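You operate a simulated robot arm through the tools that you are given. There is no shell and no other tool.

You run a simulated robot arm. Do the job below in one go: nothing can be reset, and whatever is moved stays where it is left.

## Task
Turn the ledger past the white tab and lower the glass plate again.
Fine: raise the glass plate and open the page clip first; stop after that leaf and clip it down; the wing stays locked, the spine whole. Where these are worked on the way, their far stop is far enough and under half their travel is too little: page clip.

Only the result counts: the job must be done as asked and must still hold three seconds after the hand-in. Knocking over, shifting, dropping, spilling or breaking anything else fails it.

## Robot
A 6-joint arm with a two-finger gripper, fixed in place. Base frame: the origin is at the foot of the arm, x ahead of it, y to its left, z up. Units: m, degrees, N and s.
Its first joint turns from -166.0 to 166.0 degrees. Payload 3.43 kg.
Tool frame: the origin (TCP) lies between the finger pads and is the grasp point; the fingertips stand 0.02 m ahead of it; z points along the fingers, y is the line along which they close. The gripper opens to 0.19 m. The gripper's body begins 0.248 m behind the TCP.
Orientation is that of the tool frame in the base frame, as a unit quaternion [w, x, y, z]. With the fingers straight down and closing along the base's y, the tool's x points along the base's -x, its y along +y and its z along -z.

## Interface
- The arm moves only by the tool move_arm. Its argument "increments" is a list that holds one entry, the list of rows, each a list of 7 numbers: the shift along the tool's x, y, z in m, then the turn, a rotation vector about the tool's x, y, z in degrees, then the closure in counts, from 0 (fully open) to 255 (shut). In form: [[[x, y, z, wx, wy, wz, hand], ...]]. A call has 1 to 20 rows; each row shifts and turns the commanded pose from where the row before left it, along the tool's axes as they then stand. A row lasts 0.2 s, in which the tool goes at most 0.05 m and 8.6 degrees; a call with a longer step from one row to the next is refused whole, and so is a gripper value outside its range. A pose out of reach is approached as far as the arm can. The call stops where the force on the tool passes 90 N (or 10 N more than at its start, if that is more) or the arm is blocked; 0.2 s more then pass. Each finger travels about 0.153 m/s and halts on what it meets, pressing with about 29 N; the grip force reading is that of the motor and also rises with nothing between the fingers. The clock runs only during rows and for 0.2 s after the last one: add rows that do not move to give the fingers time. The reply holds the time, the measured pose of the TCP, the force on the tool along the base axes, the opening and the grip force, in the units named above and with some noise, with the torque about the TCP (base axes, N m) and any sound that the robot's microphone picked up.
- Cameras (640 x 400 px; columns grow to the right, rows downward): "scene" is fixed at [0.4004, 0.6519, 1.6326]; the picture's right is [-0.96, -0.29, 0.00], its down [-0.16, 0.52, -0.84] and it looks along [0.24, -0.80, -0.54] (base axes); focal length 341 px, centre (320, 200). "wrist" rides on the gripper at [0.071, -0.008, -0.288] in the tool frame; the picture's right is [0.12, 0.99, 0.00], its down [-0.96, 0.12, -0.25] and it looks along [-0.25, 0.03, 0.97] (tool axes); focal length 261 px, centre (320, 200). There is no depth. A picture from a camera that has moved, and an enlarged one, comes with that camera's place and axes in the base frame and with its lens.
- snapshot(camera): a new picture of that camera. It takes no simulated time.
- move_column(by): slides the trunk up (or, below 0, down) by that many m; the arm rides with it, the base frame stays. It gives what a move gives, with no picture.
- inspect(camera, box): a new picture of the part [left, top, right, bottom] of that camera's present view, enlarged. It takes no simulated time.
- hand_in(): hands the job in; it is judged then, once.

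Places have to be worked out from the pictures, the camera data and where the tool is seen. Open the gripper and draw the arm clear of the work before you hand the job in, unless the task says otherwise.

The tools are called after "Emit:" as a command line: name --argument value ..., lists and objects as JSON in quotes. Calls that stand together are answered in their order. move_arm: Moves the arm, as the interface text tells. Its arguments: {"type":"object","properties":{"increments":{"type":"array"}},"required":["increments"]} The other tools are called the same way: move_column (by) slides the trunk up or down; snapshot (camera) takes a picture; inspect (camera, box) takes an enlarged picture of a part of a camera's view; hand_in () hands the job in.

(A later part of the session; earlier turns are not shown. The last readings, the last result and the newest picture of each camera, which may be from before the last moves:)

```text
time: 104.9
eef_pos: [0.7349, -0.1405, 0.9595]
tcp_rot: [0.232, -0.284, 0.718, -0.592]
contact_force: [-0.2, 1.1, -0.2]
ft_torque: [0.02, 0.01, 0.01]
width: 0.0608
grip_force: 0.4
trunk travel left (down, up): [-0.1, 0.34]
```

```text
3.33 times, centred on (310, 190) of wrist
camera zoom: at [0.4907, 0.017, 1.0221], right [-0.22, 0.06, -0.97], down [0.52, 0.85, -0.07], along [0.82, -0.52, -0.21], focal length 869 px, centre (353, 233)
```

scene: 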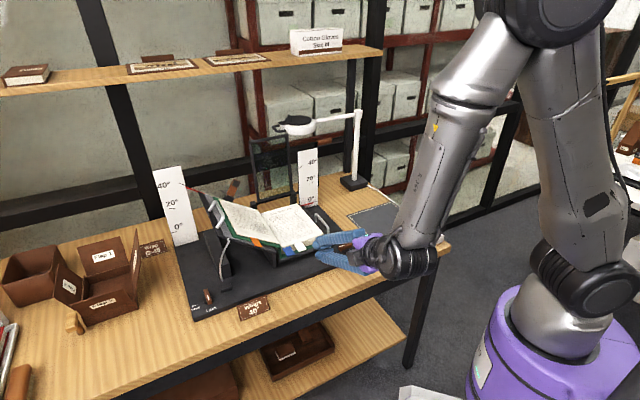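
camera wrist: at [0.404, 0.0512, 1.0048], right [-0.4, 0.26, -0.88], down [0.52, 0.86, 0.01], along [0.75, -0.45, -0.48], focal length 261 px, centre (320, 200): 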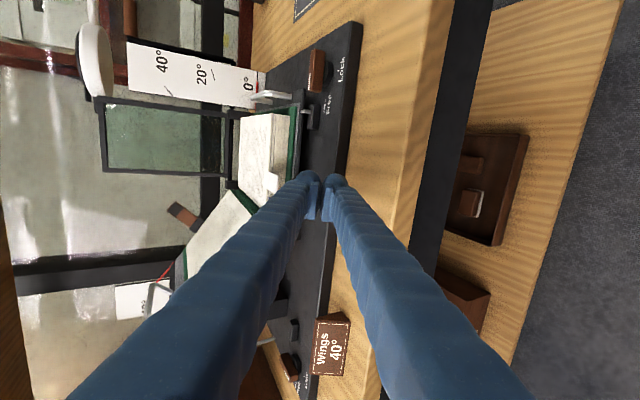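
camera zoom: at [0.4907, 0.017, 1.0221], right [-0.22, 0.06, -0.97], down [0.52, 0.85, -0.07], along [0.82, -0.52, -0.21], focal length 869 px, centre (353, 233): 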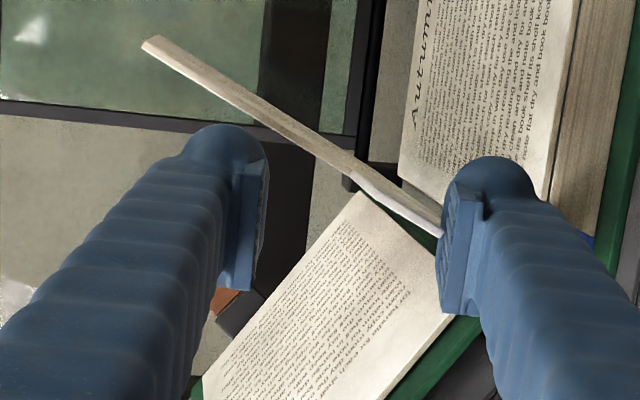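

The leaf is at about 62°, resting with the tab's inner end on the pad. To tip it past vertical I reposition the finger's left corner to mid-tab, slightly higher, then push left.

Emit:
move_arm --increments '[[[0.009, -0.0045, -0.0003, 0, 0, 0, 174], [0.009, -0.0045, -0.0003, 0, 0, 0, 174], [-0.007, -0.003, -0.0007, 0, 0, 0, 174], [-0.0075, -0.002, -0.0006, 0, 0, 0, 174], [0, 0, 0, 0, 0, 0, 174]]]'

Emit:
inspect --camera "scene" --box '[230, 160, 370, 280]'

Emit:
inspect --camera "wrist" --box '[230, 130, 390, 250]'

```text
time: 106.1
eef_pos: [0.7323, -0.1433, 0.9731]
tcp_rot: [0.232, -0.283, 0.718, -0.592]
contact_force: [-0.5, 1.8, -4.7]
ft_torque: [-0.02, 0.04, 0.07]
width: 0.0632
grip_force: 2.3
trunk travel left (down, up): [-0.1, 0.34]
```

```text
3.33 times, centred on (300, 220) of scene
camera zoom: at [0.4004, 0.6519, 1.6326], right [-0.96, -0.29, 0.0], down [-0.16, 0.52, -0.84], along [0.24, -0.8, -0.54], focal length 1136 px, centre (387, 133)
```

zoom: 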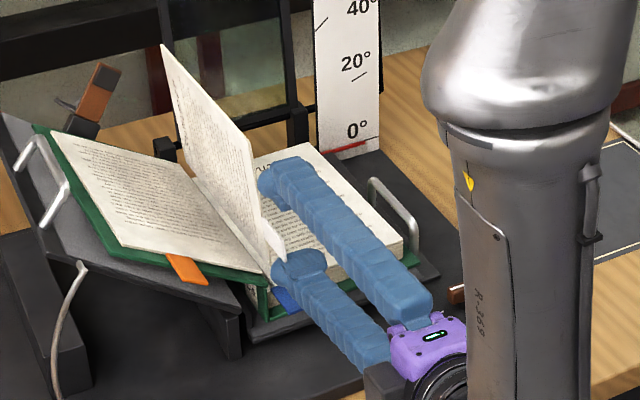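

```text
3.33 times, centred on (310, 190) of wrist
camera zoom: at [0.4884, 0.0137, 1.0356], right [-0.22, 0.06, -0.97], down [0.52, 0.85, -0.07], along [0.82, -0.52, -0.21], focal length 869 px, centre (353, 233)
```

zoom: 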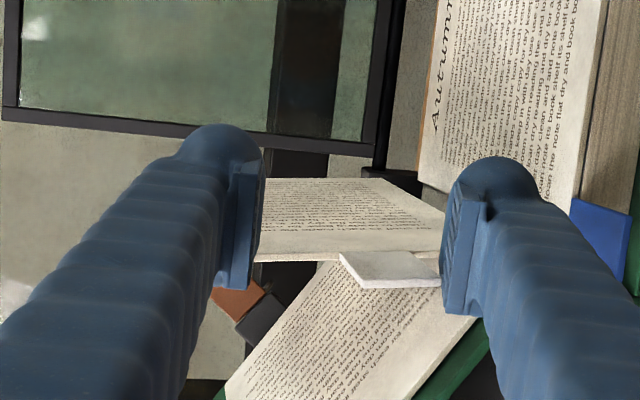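

The leaf is essentially vertical, resting on the pad by the tab's inner end. I nudge left by friction to take it past vertical.

Emit:
move_arm --increments '[[[-0.005, 0, 0, 0, 0, 0, 174], [-0.005, 0.0005, 0, 0, 0, 0, 174], [-0.004, 0.001, 0, 0, 0, 0, 174], [0, 0, 0, 0, 0, 0, 174]]]'

Emit:
inspect --camera "scene" --box '[230, 160, 370, 280]'

Emit:
inspect --camera "wrist" --box '[230, 130, 390, 250]'

```text
time: 107.1
eef_pos: [0.7422, -0.1351, 0.972]
tcp_rot: [0.231, -0.283, 0.717, -0.593]
contact_force: [0.1, -0.2, -5.7]
ft_torque: [-0.1, 0.05, -0.01]
width: 0.0633
grip_force: 2.2
trunk travel left (down, up): [-0.1, 0.34]
```

```text
3.33 times, centred on (300, 220) of scene
camera zoom: at [0.4004, 0.6519, 1.6326], right [-0.96, -0.29, 0.0], down [-0.16, 0.52, -0.84], along [0.24, -0.8, -0.54], focal length 1136 px, centre (387, 133)
```

zoom: 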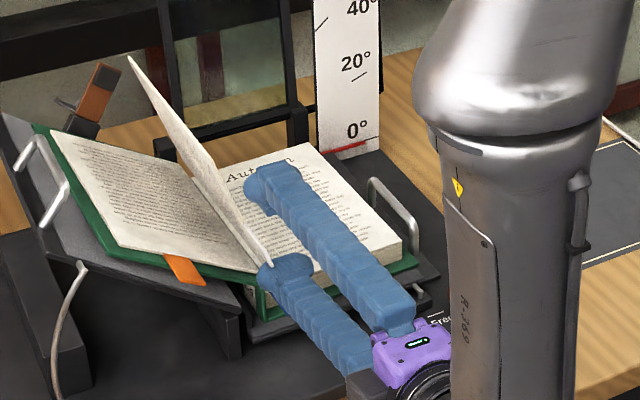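

```text
3.33 times, centred on (310, 190) of wrist
camera zoom: at [0.4987, 0.0232, 1.0347], right [-0.22, 0.06, -0.97], down [0.52, 0.85, -0.07], along [0.82, -0.53, -0.21], focal length 869 px, centre (353, 233)
```

zoom: 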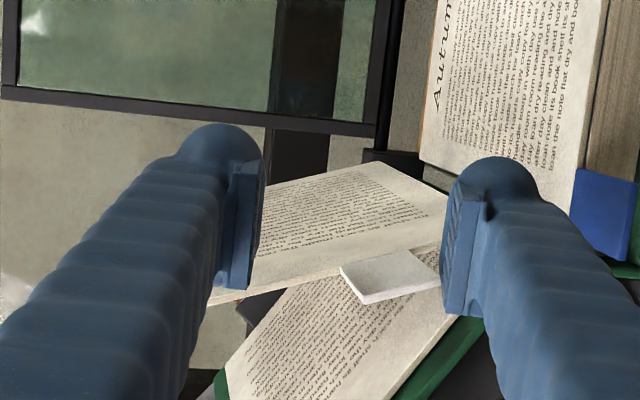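

The leaf is now about 100–105°, past vertical. I continue left and ease down so it settles onto the left wing.

Emit:
move_arm --increments '[[[-0.006, 0.002, 0, 0, 0, 0, 174], [-0.006, 0.003, 0, 0, 0, 0, 174], [-0.005, 0.005, 0, 0, 0, 0, 174], [0, 0, 0, 0, 0, 0, 174]]]'

Emit:
inspect --camera "scene" --box '[230, 160, 370, 280]'

Emit:
inspect --camera "wrist" --box '[230, 130, 390, 250]'

```text
time: 108.1
eef_pos: [0.7564, -0.1209, 0.9606]
tcp_rot: [0.233, -0.284, 0.717, -0.592]
contact_force: [0.7, 0.4, 0.5]
ft_torque: [0.0, -0.05, 0.01]
width: 0.0603
grip_force: 0.0
trunk travel left (down, up): [-0.1, 0.34]
```

```text
3.33 times, centred on (300, 220) of scene
camera zoom: at [0.4004, 0.6519, 1.6326], right [-0.96, -0.29, 0.0], down [-0.16, 0.52, -0.84], along [0.24, -0.8, -0.54], focal length 1136 px, centre (387, 133)
```

zoom: 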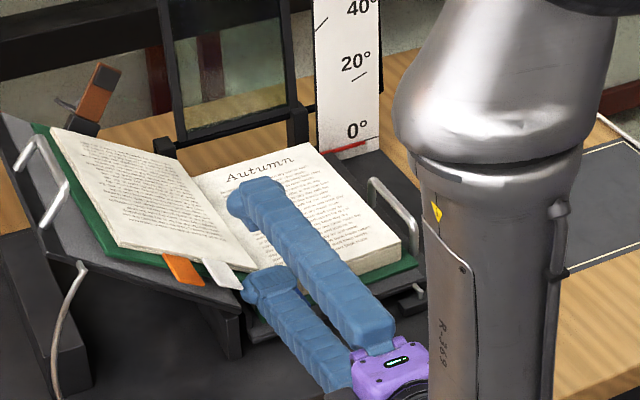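

```text
3.33 times, centred on (310, 190) of wrist
camera zoom: at [0.5106, 0.0367, 1.0253], right [-0.22, 0.06, -0.97], down [0.52, 0.85, -0.07], along [0.82, -0.52, -0.21], focal length 869 px, centre (353, 233)
```

zoom: 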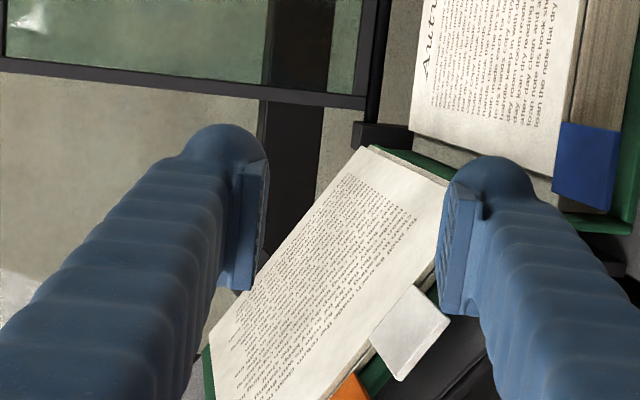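

The white-tab leaf now lies on the left wing next to orange, and blue stays on the right. I withdraw the fingers straight back.

Emit:
move_arm --increments '[[[0, 0, -0.02, 0, 0, 0, 174], [0, 0, -0.04, 0, 0, 0, 174], [0, 0, -0.045, 0, 0, 0, 174], [0, 0, 0, 0, 0, 0, 174]]]'

Emit:
inspect --camera "scene" --box '[190, 150, 350, 270]'

```text
time: 109.1
eef_pos: [0.6845, -0.0419, 0.9827]
tcp_rot: [0.232, -0.283, 0.717, -0.593]
contact_force: [-1.4, 0.3, 1.2]
ft_torque: [-0.05, -0.04, 0.0]
width: 0.0606
grip_force: 0.0
trunk travel left (down, up): [-0.1, 0.34]
```

```text
3.33 times, centred on (270, 210) of scene
camera zoom: at [0.4004, 0.6519, 1.6326], right [-0.96, -0.29, 0.0], down [-0.16, 0.52, -0.84], along [0.24, -0.8, -0.54], focal length 1136 px, centre (487, 167)
```

zoom: 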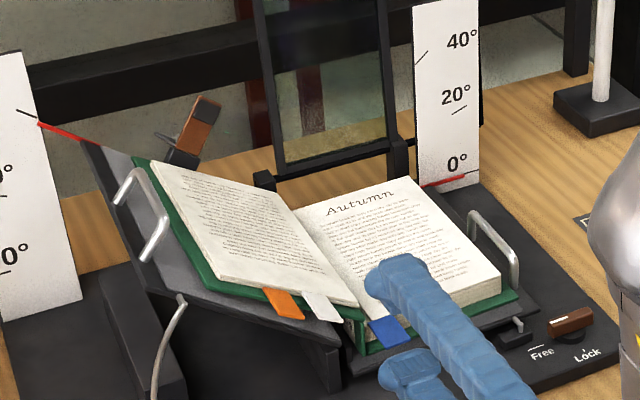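

Everything is right: Autumn page open, white beside orange on the left. Now the clip: I raise the trunk, and steepen the tool again for coming down behind the raised clip blade.

Emit:
move_column --by 0.17

Emit:
move_arm --increments '[[[0, 0, 0, -8.4, 0, 0, 255], [0, 0, 0, -8.4, 0, 0, 255], [0, 0, 0, -8.4, 0, 0, 255], [0, 0, 0, -8.4, 0, 0, 255], [0, 0, 0, -8.4, 0, 0, 255], [0, 0, 0, -8.4, 0, 0, 255], [0, 0, 0, -8.4, 0, 0, 255], [0, 0, 0, 0, 0, 0, 255]]]'

```text
time: 111.0
eef_pos: [0.6846, -0.0441, 1.152]
tcp_rot: [0.232, -0.284, 0.718, -0.592]
contact_force: [1.0, 0.1, 1.1]
ft_torque: [-0.01, -0.01, 0.01]
width: 0.0605
grip_force: 0.1
trunk travel left (down, up): [-0.27, 0.17]
```

```text
time: 112.8
eef_pos: [0.6852, -0.0451, 1.1537]
tcp_rot: [0.063, -0.36, 0.916, -0.164]
contact_force: [-0.6, -0.4, 0.3]
ft_torque: [0.08, -0.01, 0.03]
width: 0.0
grip_force: 29.1
trunk travel left (down, up): [-0.27, 0.17]
```

Same steep orientation as before. I move left, then forward above the clip to the space behind its blade.

Emit:
move_arm --increments '[[[-0.0297, 0, 0, 0, 0, 0, 255], [-0.0297, 0, 0, 0, 0, 0, 255], [-0.0015, -0.0451, 0.0162, 0, 0, 0, 255], [-0.0015, -0.0451, 0.0162, 0, 0, 0, 255], [-0.0015, -0.0451, 0.0162, 0, 0, 0, 255], [-0.0015, -0.0451, 0.0162, 0, 0, 0, 255], [-0.0015, -0.0451, 0.0162, 0, 0, 0, 255], [-0.0015, -0.0451, 0.0162, 0, 0, 0, 255], [-0.0015, -0.0451, 0.0162, 0, 0, 0, 255], [-0.0015, -0.0451, 0.0162, 0, 0, 0, 255], [-0.0015, -0.0451, 0.0162, 0, 0, 0, 255], [0, 0, 0, 0, 0, 0, 255]]]'

Emit:
inspect --camera "wrist" --box '[240, 120, 420, 250]'

Emit:
inspect --camera "scene" --box '[180, 120, 300, 220]'

```text
time: 115.4
eef_pos: [1.0303, -0.3127, 1.1586]
tcp_rot: [0.063, -0.361, 0.916, -0.163]
contact_force: [-0.3, 0.2, 0.7]
ft_torque: [0.1, -0.06, 0.01]
width: 0.0
grip_force: 29.1
trunk travel left (down, up): [-0.27, 0.17]
```

```text
3.08 times, centred on (330, 185) of wrist
camera zoom: at [0.9161, -0.2934, 1.4305], right [-0.72, 0.6, -0.34], down [0.57, 0.8, 0.19], along [0.39, -0.06, -0.92], focal length 802 px, centre (289, 246)
```

zoom: 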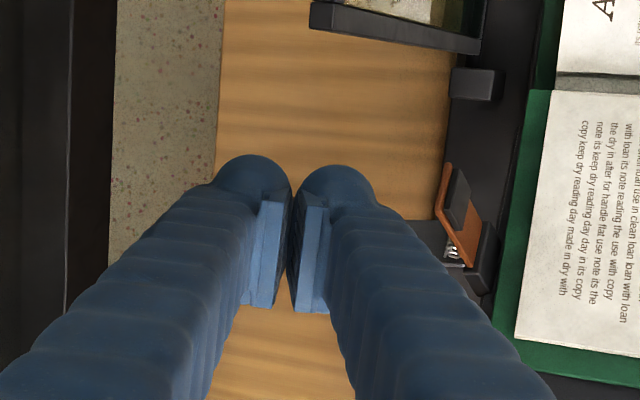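

```text
4.00 times, centred on (240, 170) of scene
camera zoom: at [0.4004, 0.6519, 1.6326], right [-0.96, -0.29, 0.0], down [-0.16, 0.52, -0.84], along [0.24, -0.8, -0.54], focal length 1363 px, centre (640, 320)
```

zoom: 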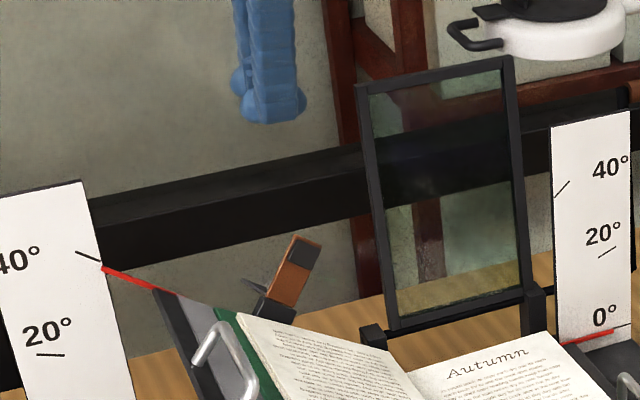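

The raised blade's rear face is at about v≈0.916, so I shift a bit further back and then descend behind it.

Emit:
move_arm --increments '[[[-0.0064, -0.0111, 0.004, 0, 0, 0, 255], [0, 0.0144, 0.0403, 0, 0, 0, 255], [0, 0.0144, 0.0403, 0, 0, 0, 255], [0, 0.0144, 0.0403, 0, 0, 0, 255], [0, 0, 0, 0, 0, 0, 255]]]'

Emit:
inspect --camera "wrist" --box '[240, 120, 420, 250]'

Emit:
inspect --camera "scene" --box '[180, 140, 300, 220]'

```text
time: 116.6
eef_pos: [1.0449, -0.3162, 1.0272]
tcp_rot: [0.064, -0.361, 0.916, -0.163]
contact_force: [0.6, 0.7, -0.1]
ft_torque: [0.01, 0.01, 0.02]
width: 0.0
grip_force: 29.0
trunk travel left (down, up): [-0.27, 0.17]
```

```text
3.08 times, centred on (330, 185) of wrist
camera zoom: at [0.9299, -0.296, 1.3007], right [-0.72, 0.6, -0.34], down [0.57, 0.8, 0.19], along [0.39, -0.06, -0.92], focal length 802 px, centre (289, 246)
```

zoom: 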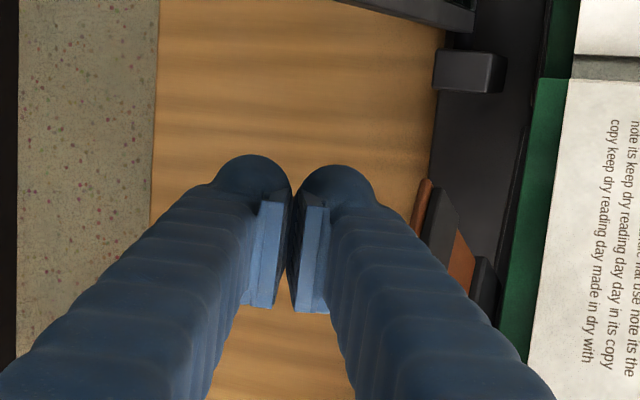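

```text
5.00 times, centred on (240, 180) of scene
camera zoom: at [0.4004, 0.6519, 1.6326], right [-0.96, -0.29, 0.0], down [-0.16, 0.52, -0.84], along [0.24, -0.8, -0.54], focal length 1704 px, centre (720, 300)
```

zoom: 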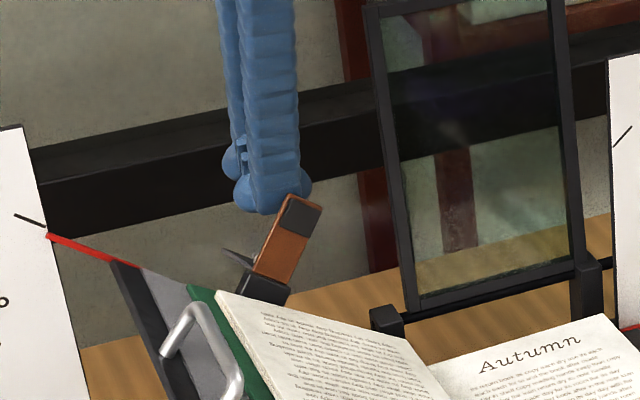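

The finger is behind the blade tip. I lower 12 mm more and pull toward −v in small steps.

Emit:
move_arm --increments '[[[0, 0.004, 0.0113, 0, 0, 0, 255], [0, 0.0094, -0.0034, 0, 0, 0, 255], [0, 0.0094, -0.0034, 0, 0, 0, 255], [0, 0.0094, -0.0034, 0, 0, 0, 255], [0, 0.0094, -0.0034, 0, 0, 0, 255], [0, 0, 0, 0, 0, 0, 255]]]'

Emit:
inspect --camera "wrist" --box '[240, 120, 420, 250]'

Emit:
inspect --camera "scene" --box '[180, 140, 300, 220]'

```text
time: 118.0
eef_pos: [1.0204, -0.2859, 1.0158]
tcp_rot: [0.063, -0.361, 0.916, -0.164]
contact_force: [0.7, -0.9, 0.4]
ft_torque: [-0.04, 0.01, 0.01]
width: 0.0003
grip_force: 29.3
trunk travel left (down, up): [-0.27, 0.17]
```

```text
3.08 times, centred on (330, 185) of wrist
camera zoom: at [0.9052, -0.2667, 1.2879], right [-0.72, 0.6, -0.34], down [0.57, 0.8, 0.19], along [0.39, -0.06, -0.92], focal length 802 px, centre (289, 246)
```

zoom: 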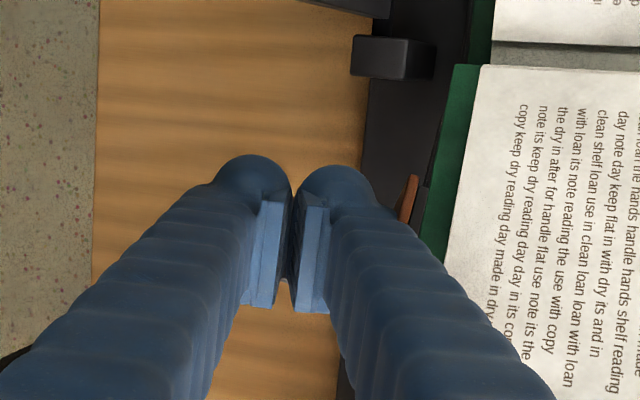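

```text
5.00 times, centred on (240, 180) of scene
camera zoom: at [0.4004, 0.6519, 1.6326], right [-0.96, -0.29, 0.0], down [-0.16, 0.52, -0.84], along [0.24, -0.8, -0.54], focal length 1704 px, centre (720, 300)
```

zoom: 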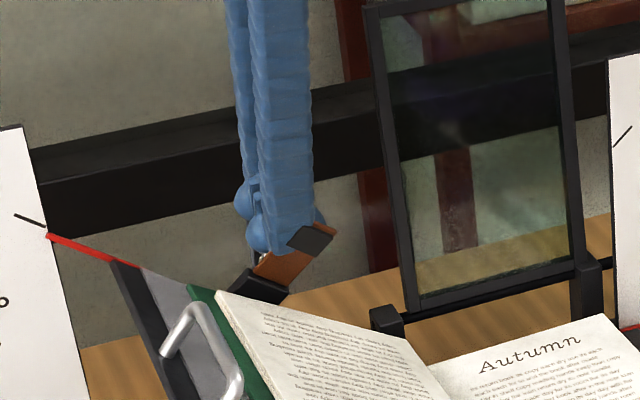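

The blade is swinging toward closed. I continue pulling.

Emit:
move_arm --increments '[[[0, 0.0094, -0.0034, 0, 0, 0, 255], [0, 0.0094, -0.0034, 0, 0, 0, 255], [0, 0.0094, -0.0034, 0, 0, 0, 255], [0, 0, 0, 0, 0, 0, 255], [0, 0, 0, 0, 0, 0, 255]]]'

Emit:
inspect --camera "wrist" --box '[240, 120, 420, 250]'

Emit:
inspect --camera "scene" --box '[180, 140, 300, 220]'

```text
time: 119.2
eef_pos: [0.9979, -0.2625, 1.0168]
tcp_rot: [0.064, -0.36, 0.916, -0.165]
contact_force: [-0.3, 7.4, 16.5]
ft_torque: [0.35, -0.11, 0.08]
width: 0.0057
grip_force: 34.6
trunk travel left (down, up): [-0.27, 0.17]
```

```text
3.08 times, centred on (330, 185) of wrist
camera zoom: at [0.8832, -0.2426, 1.2899], right [-0.72, 0.6, -0.34], down [0.57, 0.8, 0.19], along [0.39, -0.06, -0.92], focal length 802 px, centre (289, 246)
```

zoom: 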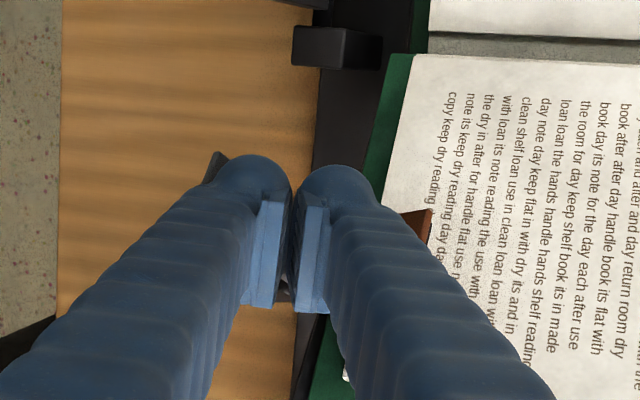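

```text
5.00 times, centred on (240, 180) of scene
camera zoom: at [0.4004, 0.6519, 1.6326], right [-0.96, -0.29, 0.0], down [-0.16, 0.52, -0.84], along [0.24, -0.8, -0.54], focal length 1704 px, centre (720, 300)
```

zoom: 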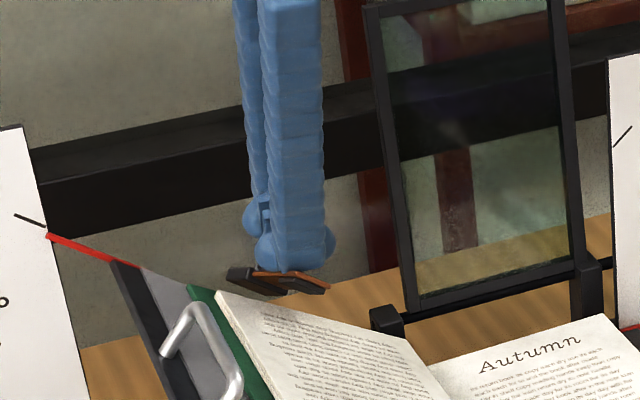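

The clip is tipping shut and lightly pinches the fingers between blade and paddle. I withdraw along the tool axis, which lets it close.

Emit:
move_arm --increments '[[[0, 0, -0.01, 0, 0, 0, 255], [0, 0, -0.015, 0, 0, 0, 255], [0, 0, -0.02, 0, 0, 0, 255], [0, 0, -0.03, 0, 0, 0, 255], [0, 0, -0.04, 0, 0, 0, 255], [0, 0, 0, 0, 0, 0, 255]]]'

Emit:
inspect --camera "wrist" --box '[240, 120, 420, 250]'

Emit:
inspect --camera "scene" --box '[180, 140, 300, 220]'

```text
time: 120.6
eef_pos: [0.9709, -0.2334, 1.1208]
tcp_rot: [0.063, -0.361, 0.916, -0.164]
contact_force: [-0.1, 1.1, -0.8]
ft_torque: [-0.03, 0.02, -0.02]
width: 0.0001
grip_force: 34.6
trunk travel left (down, up): [-0.27, 0.17]
```

```text
3.08 times, centred on (330, 185) of wrist
camera zoom: at [0.8573, -0.2148, 1.3936], right [-0.72, 0.6, -0.34], down [0.57, 0.8, 0.19], along [0.39, -0.06, -0.92], focal length 802 px, centre (289, 246)
```

zoom: 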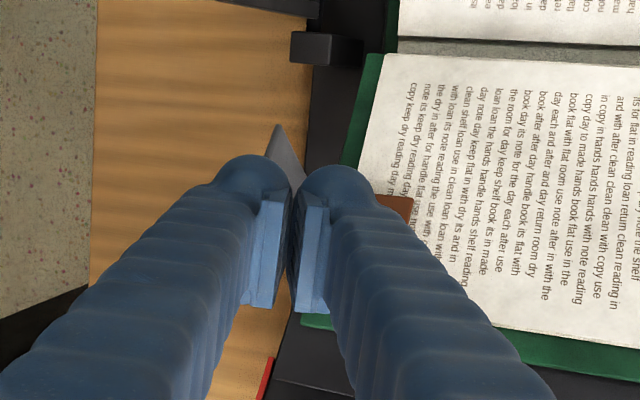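

```text
5.00 times, centred on (240, 180) of scene
camera zoom: at [0.4004, 0.6519, 1.6326], right [-0.96, -0.29, 0.0], down [-0.16, 0.52, -0.84], along [0.24, -0.8, -0.54], focal length 1704 px, centre (720, 300)
```

zoom: 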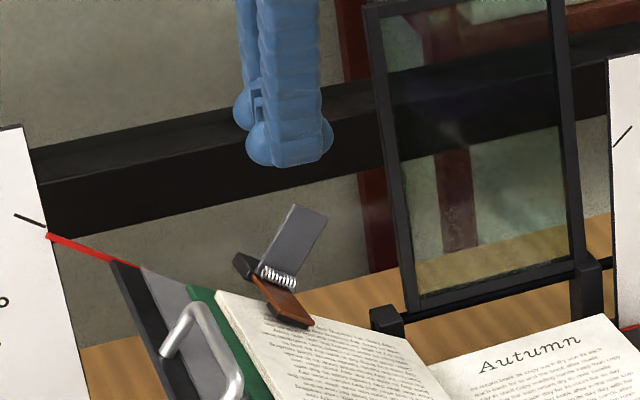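

The clip has closed on the turned leaf. Last is the glass: I restore the trunk height, back off and travel high above the book to the raised lever handle.

Emit:
move_column --by 0.08

Emit:
move_arm --increments '[[[0, 0.0203, -0.0259, 0, 0, 0, 255], [0, 0.0203, -0.0259, 0, 0, 0, 255], [0, 0.0203, -0.0259, 0, 0, 0, 220], [0, 0.0203, -0.0259, 0, 0, 0, 174], [0.044, 0, 0, 0, 0, 0, 174], [0.044, 0, 0, 0, 0, 0, 174], [0.044, 0, 0, 0, 0, 0, 174], [0.044, 0, 0, 0, 0, 0, 174], [0.044, 0, 0, 0, 0, 0, 174], [0.044, 0, 0, 0, 0, 0, 174], [0.044, 0, 0, 0, 0, 0, 174], [0.044, 0, 0, 0, 0, 0, 174], [0.044, 0, 0, 0, 0, 0, 174], [0, 0, 0, 0, 0, 0, 174]]]'

Emit:
snapshot --camera "wrist"

Emit:
snapshot --camera "scene"

```text
time: 121.8
eef_pos: [0.9717, -0.2352, 1.2]
tcp_rot: [0.062, -0.361, 0.916, -0.163]
contact_force: [0.1, 0.3, -0.4]
ft_torque: [-0.03, 0.04, 0.01]
width: 0.0002
grip_force: 34.0
trunk travel left (down, up): [-0.35, 0.09]
```

```text
time: 124.8
eef_pos: [0.6064, -0.4223, 1.2722]
tcp_rot: [0.063, -0.361, 0.916, -0.163]
contact_force: [0.5, 0.0, 0.4]
ft_torque: [0.02, 0.03, 0.04]
width: 0.0603
grip_force: 0.1
trunk travel left (down, up): [-0.35, 0.09]
```

```text
taken
camera wrist: at [0.4921, -0.4029, 1.5442], right [-0.72, 0.6, -0.34], down [0.57, 0.8, 0.19], along [0.39, -0.06, -0.92], focal length 261 px, centre (320, 200)
```

wrist: 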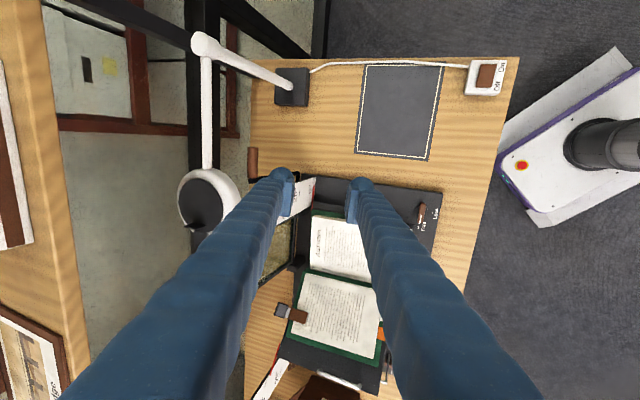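

```text
taken
```

scene: 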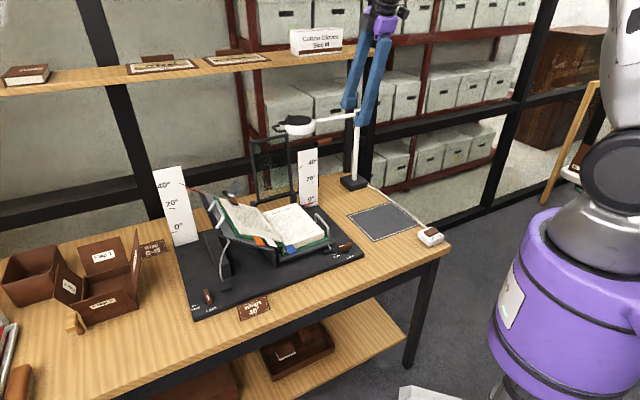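

The handle is at about (u 0.125, v 0.951, z 1.073). I lower the trunk somewhat, lean the tool to about 48° to stay clear of the lamp, narrow the opening to 4 cm and go to a pre-grasp point.

Emit:
move_column --by -0.12

Emit:
move_arm --increments '[[[0, 0, 0, 7.3, 0, 0, 201], [0, 0, 0, 7.3, 0, 0, 201], [0, 0, 0, 7.3, 0, 0, 201], [0.0023, -0.0284, 0.0296, 0, 0, 0, 201], [0.0023, -0.0284, 0.0296, 0, 0, 0, 201], [0.0023, -0.0284, 0.0296, 0, 0, 0, 201], [0.0023, -0.0284, 0.0296, 0, 0, 0, 201], [0, 0, 0, 0, 0, 0, 201]]]'

Emit:
snapshot --camera "wrist"

Emit:
inspect --camera "scene" --box '[230, 80, 410, 210]'

```text
time: 126.3
eef_pos: [0.6054, -0.4226, 1.1525]
tcp_rot: [0.064, -0.361, 0.916, -0.164]
contact_force: [-1.9, 0.1, 0.6]
ft_torque: [-0.02, 0.05, 0.03]
width: 0.0604
grip_force: 0.0
trunk travel left (down, up): [-0.23, 0.21]
```

```text
time: 128.1
eef_pos: [0.6955, -0.5624, 1.1235]
tcp_rot: [0.097, -0.342, 0.886, -0.299]
contact_force: [-0.2, 0.3, 0.8]
ft_torque: [0.07, -0.06, 0.06]
width: 0.0401
grip_force: 0.2
out of reach, approached as far as the arm can: row 2, 3
trunk travel left (down, up): [-0.23, 0.21]
```

```text
taken
camera wrist: at [0.5367, -0.4806, 1.3619], right [-0.63, 0.5, -0.59], down [0.56, 0.82, 0.1], along [0.53, -0.27, -0.8], focal length 261 px, centre (320, 200)
```

wrist: 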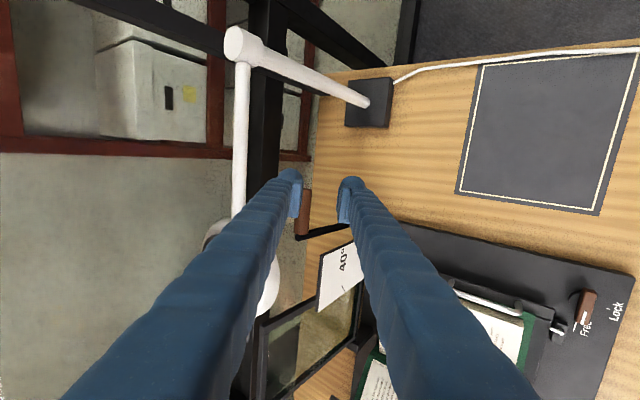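

```text
3.08 times, centred on (320, 145) of scene
camera zoom: at [0.4004, 0.6519, 1.6326], right [-0.96, -0.29, 0.0], down [-0.16, 0.52, -0.84], along [0.24, -0.8, -0.54], focal length 1048 px, centre (320, 369)
```

zoom: 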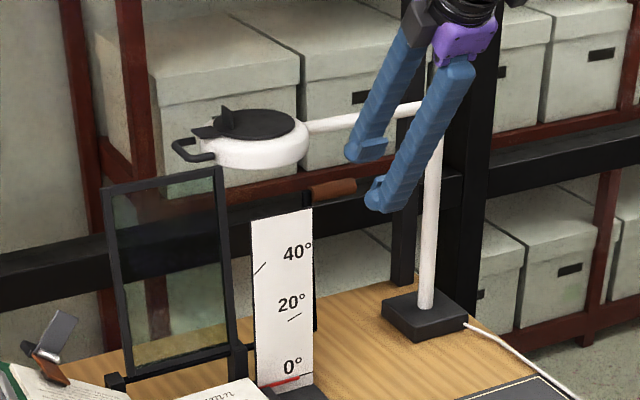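

Handle confirmed at (u 0.129, v 0.952, z 1.073). I slide along to its middle, and approach low to stay clear of the lamp head.

Emit:
move_arm --increments '[[[-0.0137, 0, 0, 0, 0, 0, 201], [-0.0137, 0, 0.01, 0, 0, 0, 201], [0, 0, 0.015, 0, 0, 0, 201], [0, 0, 0.013, 0, 0, 0, 201], [0, -0.0097, 0, 0, 0, 0, 201], [0, -0.0096, 0, 0, 0, 0, 201], [0, 0, 0, 0, 0, 0, 201]]]'

Emit:
inspect --camera "wrist" --box '[230, 130, 410, 260]'

Emit:
inspect --camera "scene" --box '[230, 80, 410, 210]'

```text
time: 129.7
eef_pos: [0.7396, -0.5741, 1.1045]
tcp_rot: [0.096, -0.342, 0.885, -0.3]
contact_force: [-0.6, 0.3, 0.3]
ft_torque: [-0.01, -0.01, 0.04]
width: 0.0404
grip_force: 0.1
trunk travel left (down, up): [-0.23, 0.21]
```

```text
3.08 times, centred on (320, 195) of wrist
camera zoom: at [0.5822, -0.4917, 1.3424], right [-0.63, 0.5, -0.59], down [0.56, 0.82, 0.1], along [0.53, -0.27, -0.8], focal length 802 px, centre (320, 215)
```

zoom: 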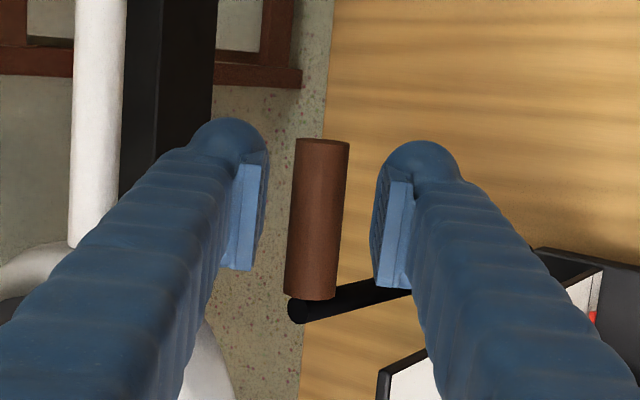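

```text
3.08 times, centred on (320, 145) of scene
camera zoom: at [0.4004, 0.6519, 1.6326], right [-0.96, -0.29, 0.0], down [-0.16, 0.52, -0.84], along [0.24, -0.8, -0.54], focal length 1048 px, centre (320, 369)
```

zoom: 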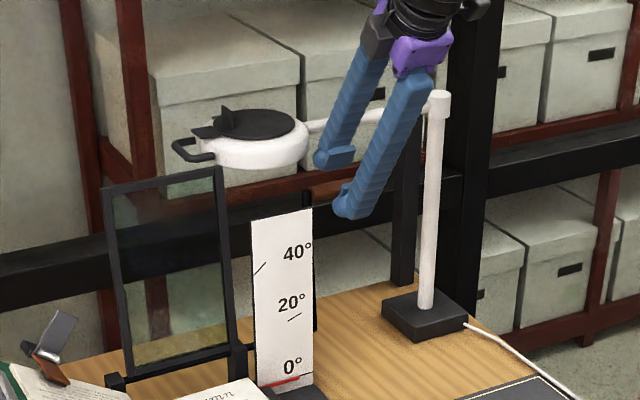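

Centred on the handle. I advance the last 3.5 cm and close.

Emit:
move_arm --increments '[[[0, 0, 0.012, 0, 0, 0, 201], [0, 0, 0.012, 0, 0, 0, 201], [0, 0, 0.012, 0, 0, 0, 201], [0, 0, 0, 0, 0, 0, 255], [0, 0, 0, 0, 0, 0, 255], [0, 0, 0, 0, 0, 0, 255]]]'

Emit:
inspect --camera "wrist" --box '[230, 130, 410, 260]'

Emit:
inspect --camera "scene" --box '[230, 80, 410, 210]'

```text
time: 131.1
eef_pos: [0.7534, -0.5909, 1.0752]
tcp_rot: [0.097, -0.343, 0.885, -0.3]
contact_force: [1.4, -0.7, 1.2]
ft_torque: [-0.83, 0.77, 1.53]
width: 0.018
grip_force: 45.0
trunk travel left (down, up): [-0.23, 0.21]
```

```text
3.08 times, centred on (320, 195) of wrist
camera zoom: at [0.5957, -0.5088, 1.3129], right [-0.63, 0.5, -0.59], down [0.56, 0.82, 0.1], along [0.53, -0.27, -0.8], focal length 802 px, centre (320, 215)
```

zoom: 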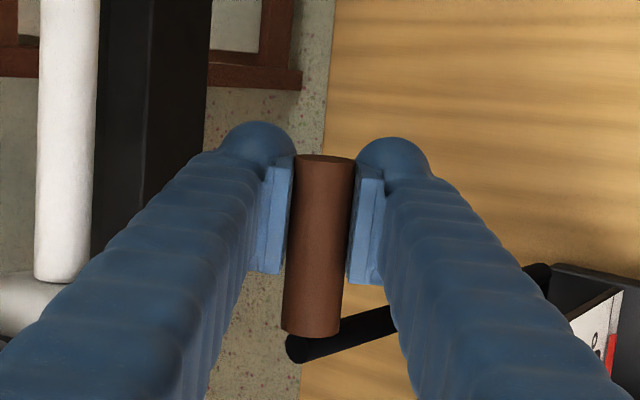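

```text
3.08 times, centred on (320, 145) of scene
camera zoom: at [0.4004, 0.6519, 1.6326], right [-0.96, -0.29, 0.0], down [-0.16, 0.52, -0.84], along [0.24, -0.8, -0.54], focal length 1048 px, centre (320, 369)
```

zoom: 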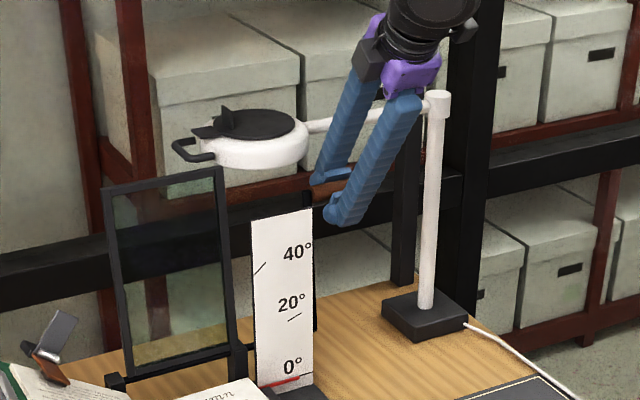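

The handle is firmly held. I start lowering the plate along the arc, 101° to 69°.

Emit:
move_arm --increments '[[[0.0016, 0.0184, -0.0175, 0, 0, 0, 255], [0.0015, 0.0207, -0.0147, 0, 0, 0, 255], [0.0014, 0.0225, -0.0117, 0, 0, 0, 255], [0.0012, 0.0239, -0.0085, 0, 0, 0, 255], [0, 0, 0, 0, 0, 0, 255]]]'

Emit:
inspect --camera "scene" --box '[220, 80, 400, 220]'

```text
time: 132.3
eef_pos: [0.6841, -0.5204, 1.0635]
tcp_rot: [0.096, -0.342, 0.886, -0.298]
contact_force: [6.2, -8.3, -28.2]
ft_torque: [-0.46, 0.69, 1.75]
width: 0.0181
grip_force: 44.4
trunk travel left (down, up): [-0.23, 0.21]
```

```text
2.86 times, centred on (310, 150) of scene
camera zoom: at [0.4004, 0.6519, 1.6326], right [-0.96, -0.29, 0.0], down [-0.16, 0.52, -0.84], along [0.24, -0.8, -0.54], focal length 973 px, centre (349, 343)
```

zoom: 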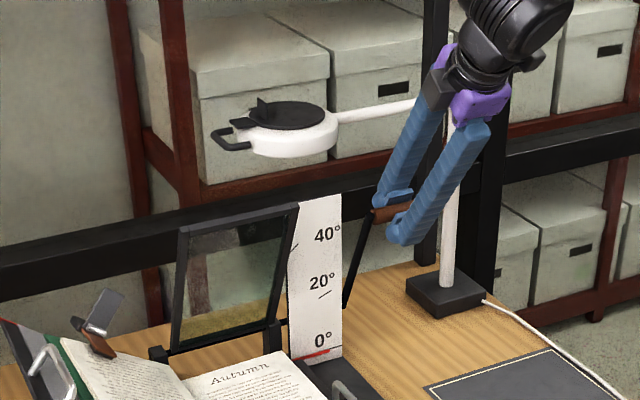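

The plate is coming down; the arc radius is a touch smaller than I used, so I correct for that, go to about 53° and then steepen the tool for the lower part.

Emit:
move_arm --increments '[[[0.001, 0.0132, -0.0015, 0, 0, 0, 255], [0, 0.0132, -0.0015, 0, 0, 0, 255], [0.0008, 0.0125, -0.0008, 0, 0, 0, 255], [0, 0.0125, -0.0008, 0, 0, 0, 255], [0, 0, 0, -7, 0, 0, 255], [0, 0, 0, -7, 0, 0, 255], [0, 0, 0, -7, 0, 0, 255], [0, 0, 0, 0, 0, 0, 255]]]'

Emit:
inspect --camera "scene" --box '[220, 80, 400, 220]'

Emit:
inspect --camera "wrist" --box '[230, 130, 410, 260]'

```text
time: 134.1
eef_pos: [0.6244, -0.515, 1.0389]
tcp_rot: [0.032, -0.336, 0.915, -0.221]
contact_force: [-27.6, -35.7, -5.6]
ft_torque: [-0.15, -0.35, 0.07]
width: 0.0177
grip_force: 44.8
out of reach, approached as far as the arm can: row 5, 6, 7
trunk travel left (down, up): [-0.23, 0.21]
```

```text
2.86 times, centred on (310, 150) of scene
camera zoom: at [0.4004, 0.6519, 1.6326], right [-0.96, -0.29, 0.0], down [-0.16, 0.52, -0.84], along [0.24, -0.8, -0.54], focal length 973 px, centre (349, 343)
```

zoom: 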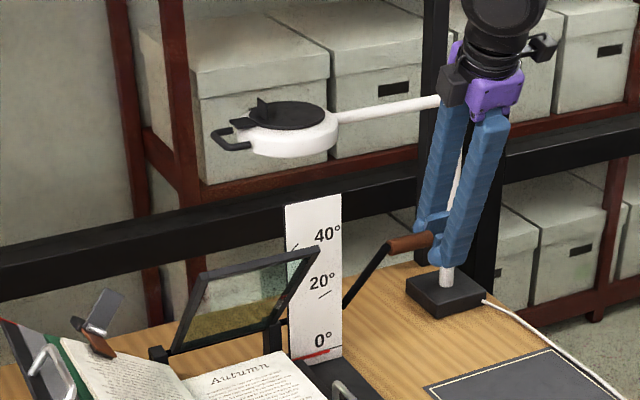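

```text
3.08 times, centred on (320, 195) of wrist
camera zoom: at [0.5146, -0.4555, 1.3069], right [-0.69, 0.6, -0.41], down [0.62, 0.78, 0.09], along [0.37, -0.2, -0.91], focal length 802 px, centre (320, 215)
```

zoom: 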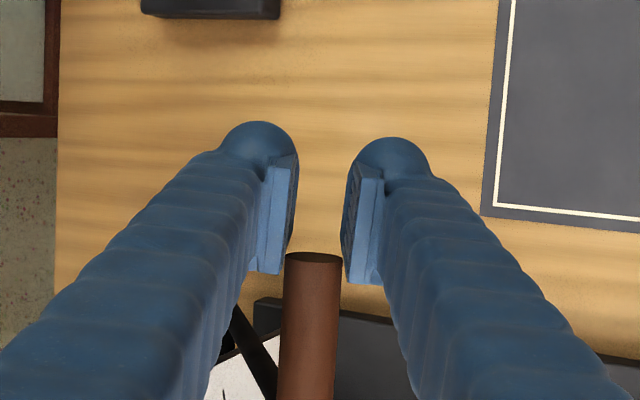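

The steeper tilt hit a limit and dragged the grip toward the handle's end. The plate's weight presses the handle onto the rear finger, so I loosen slightly (still caged) and slide back along the handle.

Emit:
move_arm --increments '[[[0, 0, 0, 0, 0, 0, 222], [0, 0, 0, 0, 0, 0, 218], [-0.006, 0.0003, -0.0008, 0, 0, 0, 218], [-0.01, 0.0005, -0.0012, 0, 0, 0, 218], [0, 0, 0, 0, 0, 0, 218]]]'

Emit:
inspect --camera "wrist" --box '[230, 130, 410, 260]'

```text
time: 135.3
eef_pos: [0.6477, -0.4955, 1.0412]
tcp_rot: [0.036, -0.343, 0.916, -0.203]
contact_force: [-0.9, 1.6, -0.2]
ft_torque: [0.01, 0.01, -0.02]
width: 0.0282
grip_force: 0.9
trunk travel left (down, up): [-0.23, 0.21]
```

```text
3.08 times, centred on (320, 195) of wrist
camera zoom: at [0.5382, -0.4473, 1.3123], right [-0.7, 0.6, -0.39], down [0.61, 0.78, 0.11], along [0.37, -0.16, -0.92], focal length 802 px, centre (320, 215)
```

zoom: 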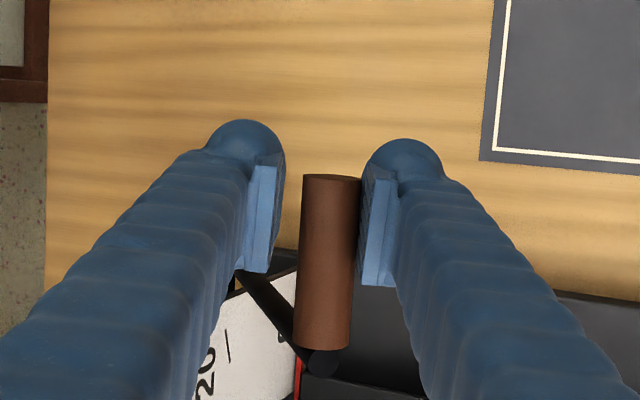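

The handle now rests on the rear pad, caged with a few millimetres of play and almost no force. I lower further in this caged state to about 37°.

Emit:
move_arm --increments '[[[-0.005, 0.012, 0.0039, 0, 0, 0, 218], [-0.003, 0.0121, 0.0039, 0, 0, 0, 218], [0, 0.0114, 0.0055, 0, 0, 0, 218], [0, 0.0114, 0.0054, 0, 0, 0, 218], [0, 0, 0, 0, 0, 0, 218]]]'

Emit:
inspect --camera "wrist" --box '[230, 130, 410, 260]'

Emit:
inspect --camera "scene" --box '[220, 100, 400, 240]'

```text
time: 136.5
eef_pos: [0.6296, -0.4668, 1.0049]
tcp_rot: [0.037, -0.344, 0.916, -0.204]
contact_force: [-0.5, 0.7, 0.6]
ft_torque: [0.0, 0.01, -0.01]
width: 0.028
grip_force: 0.2
trunk travel left (down, up): [-0.23, 0.21]
```

```text
3.08 times, centred on (320, 195) of wrist
camera zoom: at [0.5194, -0.4177, 1.2765], right [-0.7, 0.6, -0.39], down [0.61, 0.78, 0.11], along [0.37, -0.16, -0.92], focal length 802 px, centre (320, 215)
```

zoom: 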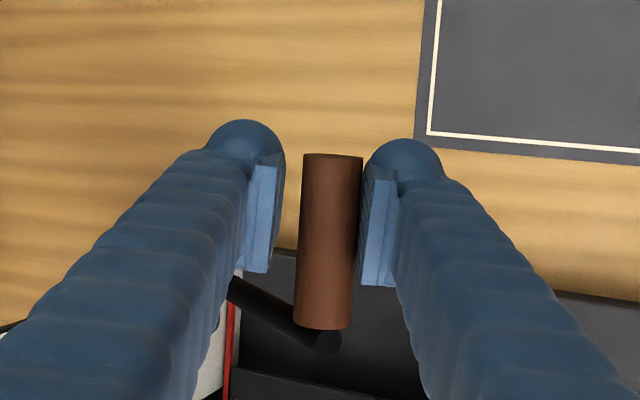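

```text
2.86 times, centred on (310, 170) of scene
camera zoom: at [0.4004, 0.6519, 1.6326], right [-0.96, -0.29, 0.0], down [-0.16, 0.52, -0.84], along [0.24, -0.8, -0.54], focal length 973 px, centre (349, 286)
```

zoom: 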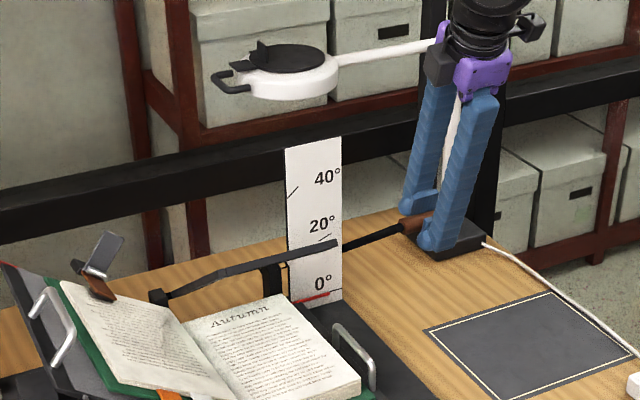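

The plate follows the rear finger down smoothly. For the last part the weight would act along the fingers, so I grip the handle again and lower to about 13°.

Emit:
move_arm --increments '[[[0, 0, 0, 0, 0, 0, 240], [0, 0, 0, 0, 0, 0, 240], [0, 0.0105, 0.007, 0, 0, 0, 240], [0, 0.0105, 0.0069, 0, 0, 0, 240], [0, 0.0095, 0.0083, 0, 0, 0, 240], [0, 0.0094, 0.0084, 0, 0, 0, 240], [0, 0, 0, 0, 0, 0, 240]]]'

Emit:
inspect --camera "wrist" --box '[230, 130, 410, 260]'

Emit:
inspect --camera "scene" --box '[220, 100, 400, 240]'

```text
time: 138.1
eef_pos: [0.6122, -0.4484, 0.96]
tcp_rot: [0.037, -0.343, 0.916, -0.203]
contact_force: [-0.2, -1.3, -1.7]
ft_torque: [-0.49, 0.45, 1.73]
width: 0.0189
grip_force: 44.5
trunk travel left (down, up): [-0.23, 0.21]
```

```text
3.08 times, centred on (320, 195) of wrist
camera zoom: at [0.5021, -0.4007, 1.2312], right [-0.7, 0.6, -0.39], down [0.61, 0.78, 0.11], along [0.37, -0.16, -0.92], focal length 802 px, centre (320, 215)
```

zoom: 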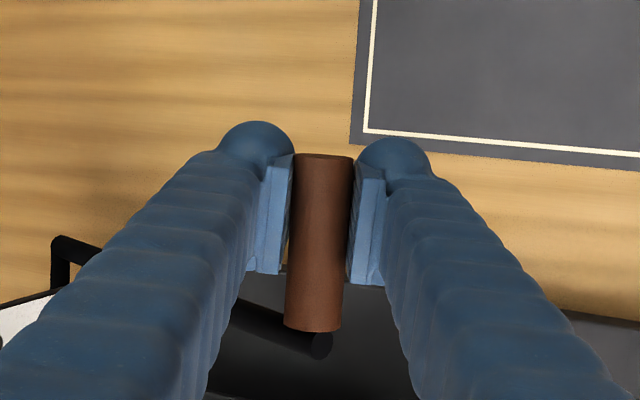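

```text
2.86 times, centred on (310, 170) of scene
camera zoom: at [0.4004, 0.6519, 1.6326], right [-0.96, -0.29, 0.0], down [-0.16, 0.52, -0.84], along [0.24, -0.8, -0.54], focal length 973 px, centre (349, 286)
```

zoom: 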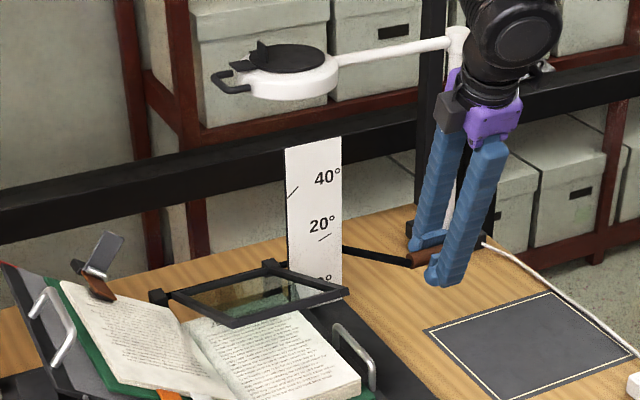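

At about 21° with almost no load. I continue lowering to just above the closed position.

Emit:
move_arm --increments '[[[0, 0.0088, 0.0096, 0, 0, 0, 240], [0, 0.0087, 0.0095, 0, 0, 0, 240], [0, 0.0074, 0.0102, 0, 0, 0, 240], [0, 0.0073, 0.0101, 0, 0, 0, 240], [0, 0.0043, 0.0074, 0, 0, 0, 240], [0, 0.0042, 0.0073, 0, 0, 0, 240], [0, 0, 0, 0, 0, 0, 240]]]'

Emit:
inspect --camera "scene" --box '[220, 120, 400, 260]'

Emit:
inspect --camera "wrist" --box '[230, 130, 410, 260]'

```text
time: 139.7
eef_pos: [0.6013, -0.438, 0.8946]
tcp_rot: [0.037, -0.345, 0.916, -0.203]
contact_force: [36.8, 21.5, -1.0]
ft_torque: [-0.45, 0.51, 1.77]
width: 0.0189
grip_force: 45.1
trunk travel left (down, up): [-0.23, 0.21]
```

```text
2.86 times, centred on (310, 190) of scene
camera zoom: at [0.4004, 0.6519, 1.6326], right [-0.96, -0.29, 0.0], down [-0.16, 0.52, -0.84], along [0.24, -0.8, -0.54], focal length 973 px, centre (349, 229)
```

zoom: 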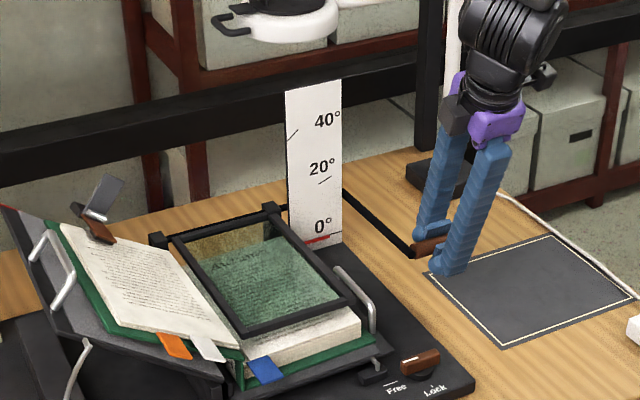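

```text
3.08 times, centred on (320, 195) of wrist
camera zoom: at [0.4912, -0.391, 1.1654], right [-0.7, 0.6, -0.39], down [0.61, 0.79, 0.11], along [0.37, -0.16, -0.92], focal length 802 px, centre (320, 215)
```

zoom: 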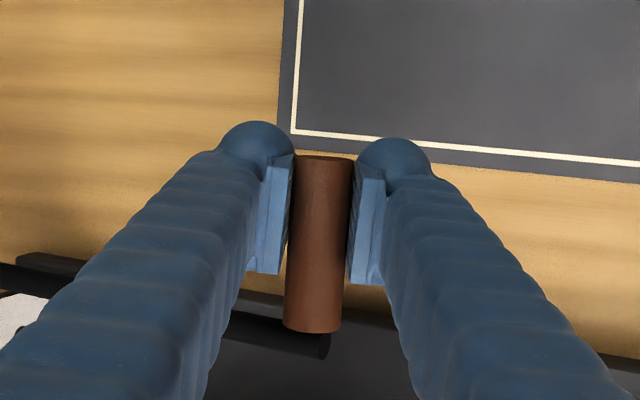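

The plate is almost down. I ease the last few millimetres, watching for contact.

Emit:
move_arm --increments '[[[-0.002, 0.0016, 0.0037, 0, 0, 0, 240], [0, 0.0012, 0.0028, 0, 0, 0, 240], [0, 0, 0, 0, 0, 0, 240]]]'

Emit:
inspect --camera "scene" --box '[240, 170, 380, 260]'

```text
time: 140.5
eef_pos: [0.5988, -0.4397, 0.8878]
tcp_rot: [0.036, -0.343, 0.916, -0.204]
contact_force: [32.4, 13.8, -1.6]
ft_torque: [-0.74, 0.65, 1.49]
width: 0.0192
grip_force: 45.1
trunk travel left (down, up): [-0.23, 0.21]
```

```text
4.44 times, centred on (310, 215) of scene
camera zoom: at [0.4004, 0.6519, 1.6326], right [-0.96, -0.29, 0.0], down [-0.16, 0.52, -0.84], along [0.24, -0.8, -0.54], focal length 1514 px, centre (364, 133)
```

zoom: 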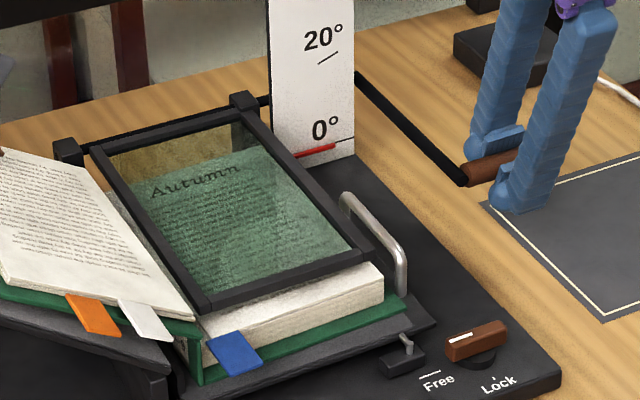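

No upward reaction yet, so it isn't resting. I lower a few millimetres more.

Emit:
move_arm --increments '[[[0, 0.0012, 0.0028, 0, 0, 0, 240], [0, 0.0012, 0.0028, 0, 0, 0, 240], [0, 0, 0, 0, 0, 0, 240]]]'

```text
time: 141.3
eef_pos: [0.5988, -0.4408, 0.8818]
tcp_rot: [0.036, -0.343, 0.916, -0.204]
contact_force: [33.2, 10.4, 1.8]
ft_torque: [-0.56, 0.62, 1.66]
width: 0.0191
grip_force: 44.8
trunk travel left (down, up): [-0.23, 0.21]
```

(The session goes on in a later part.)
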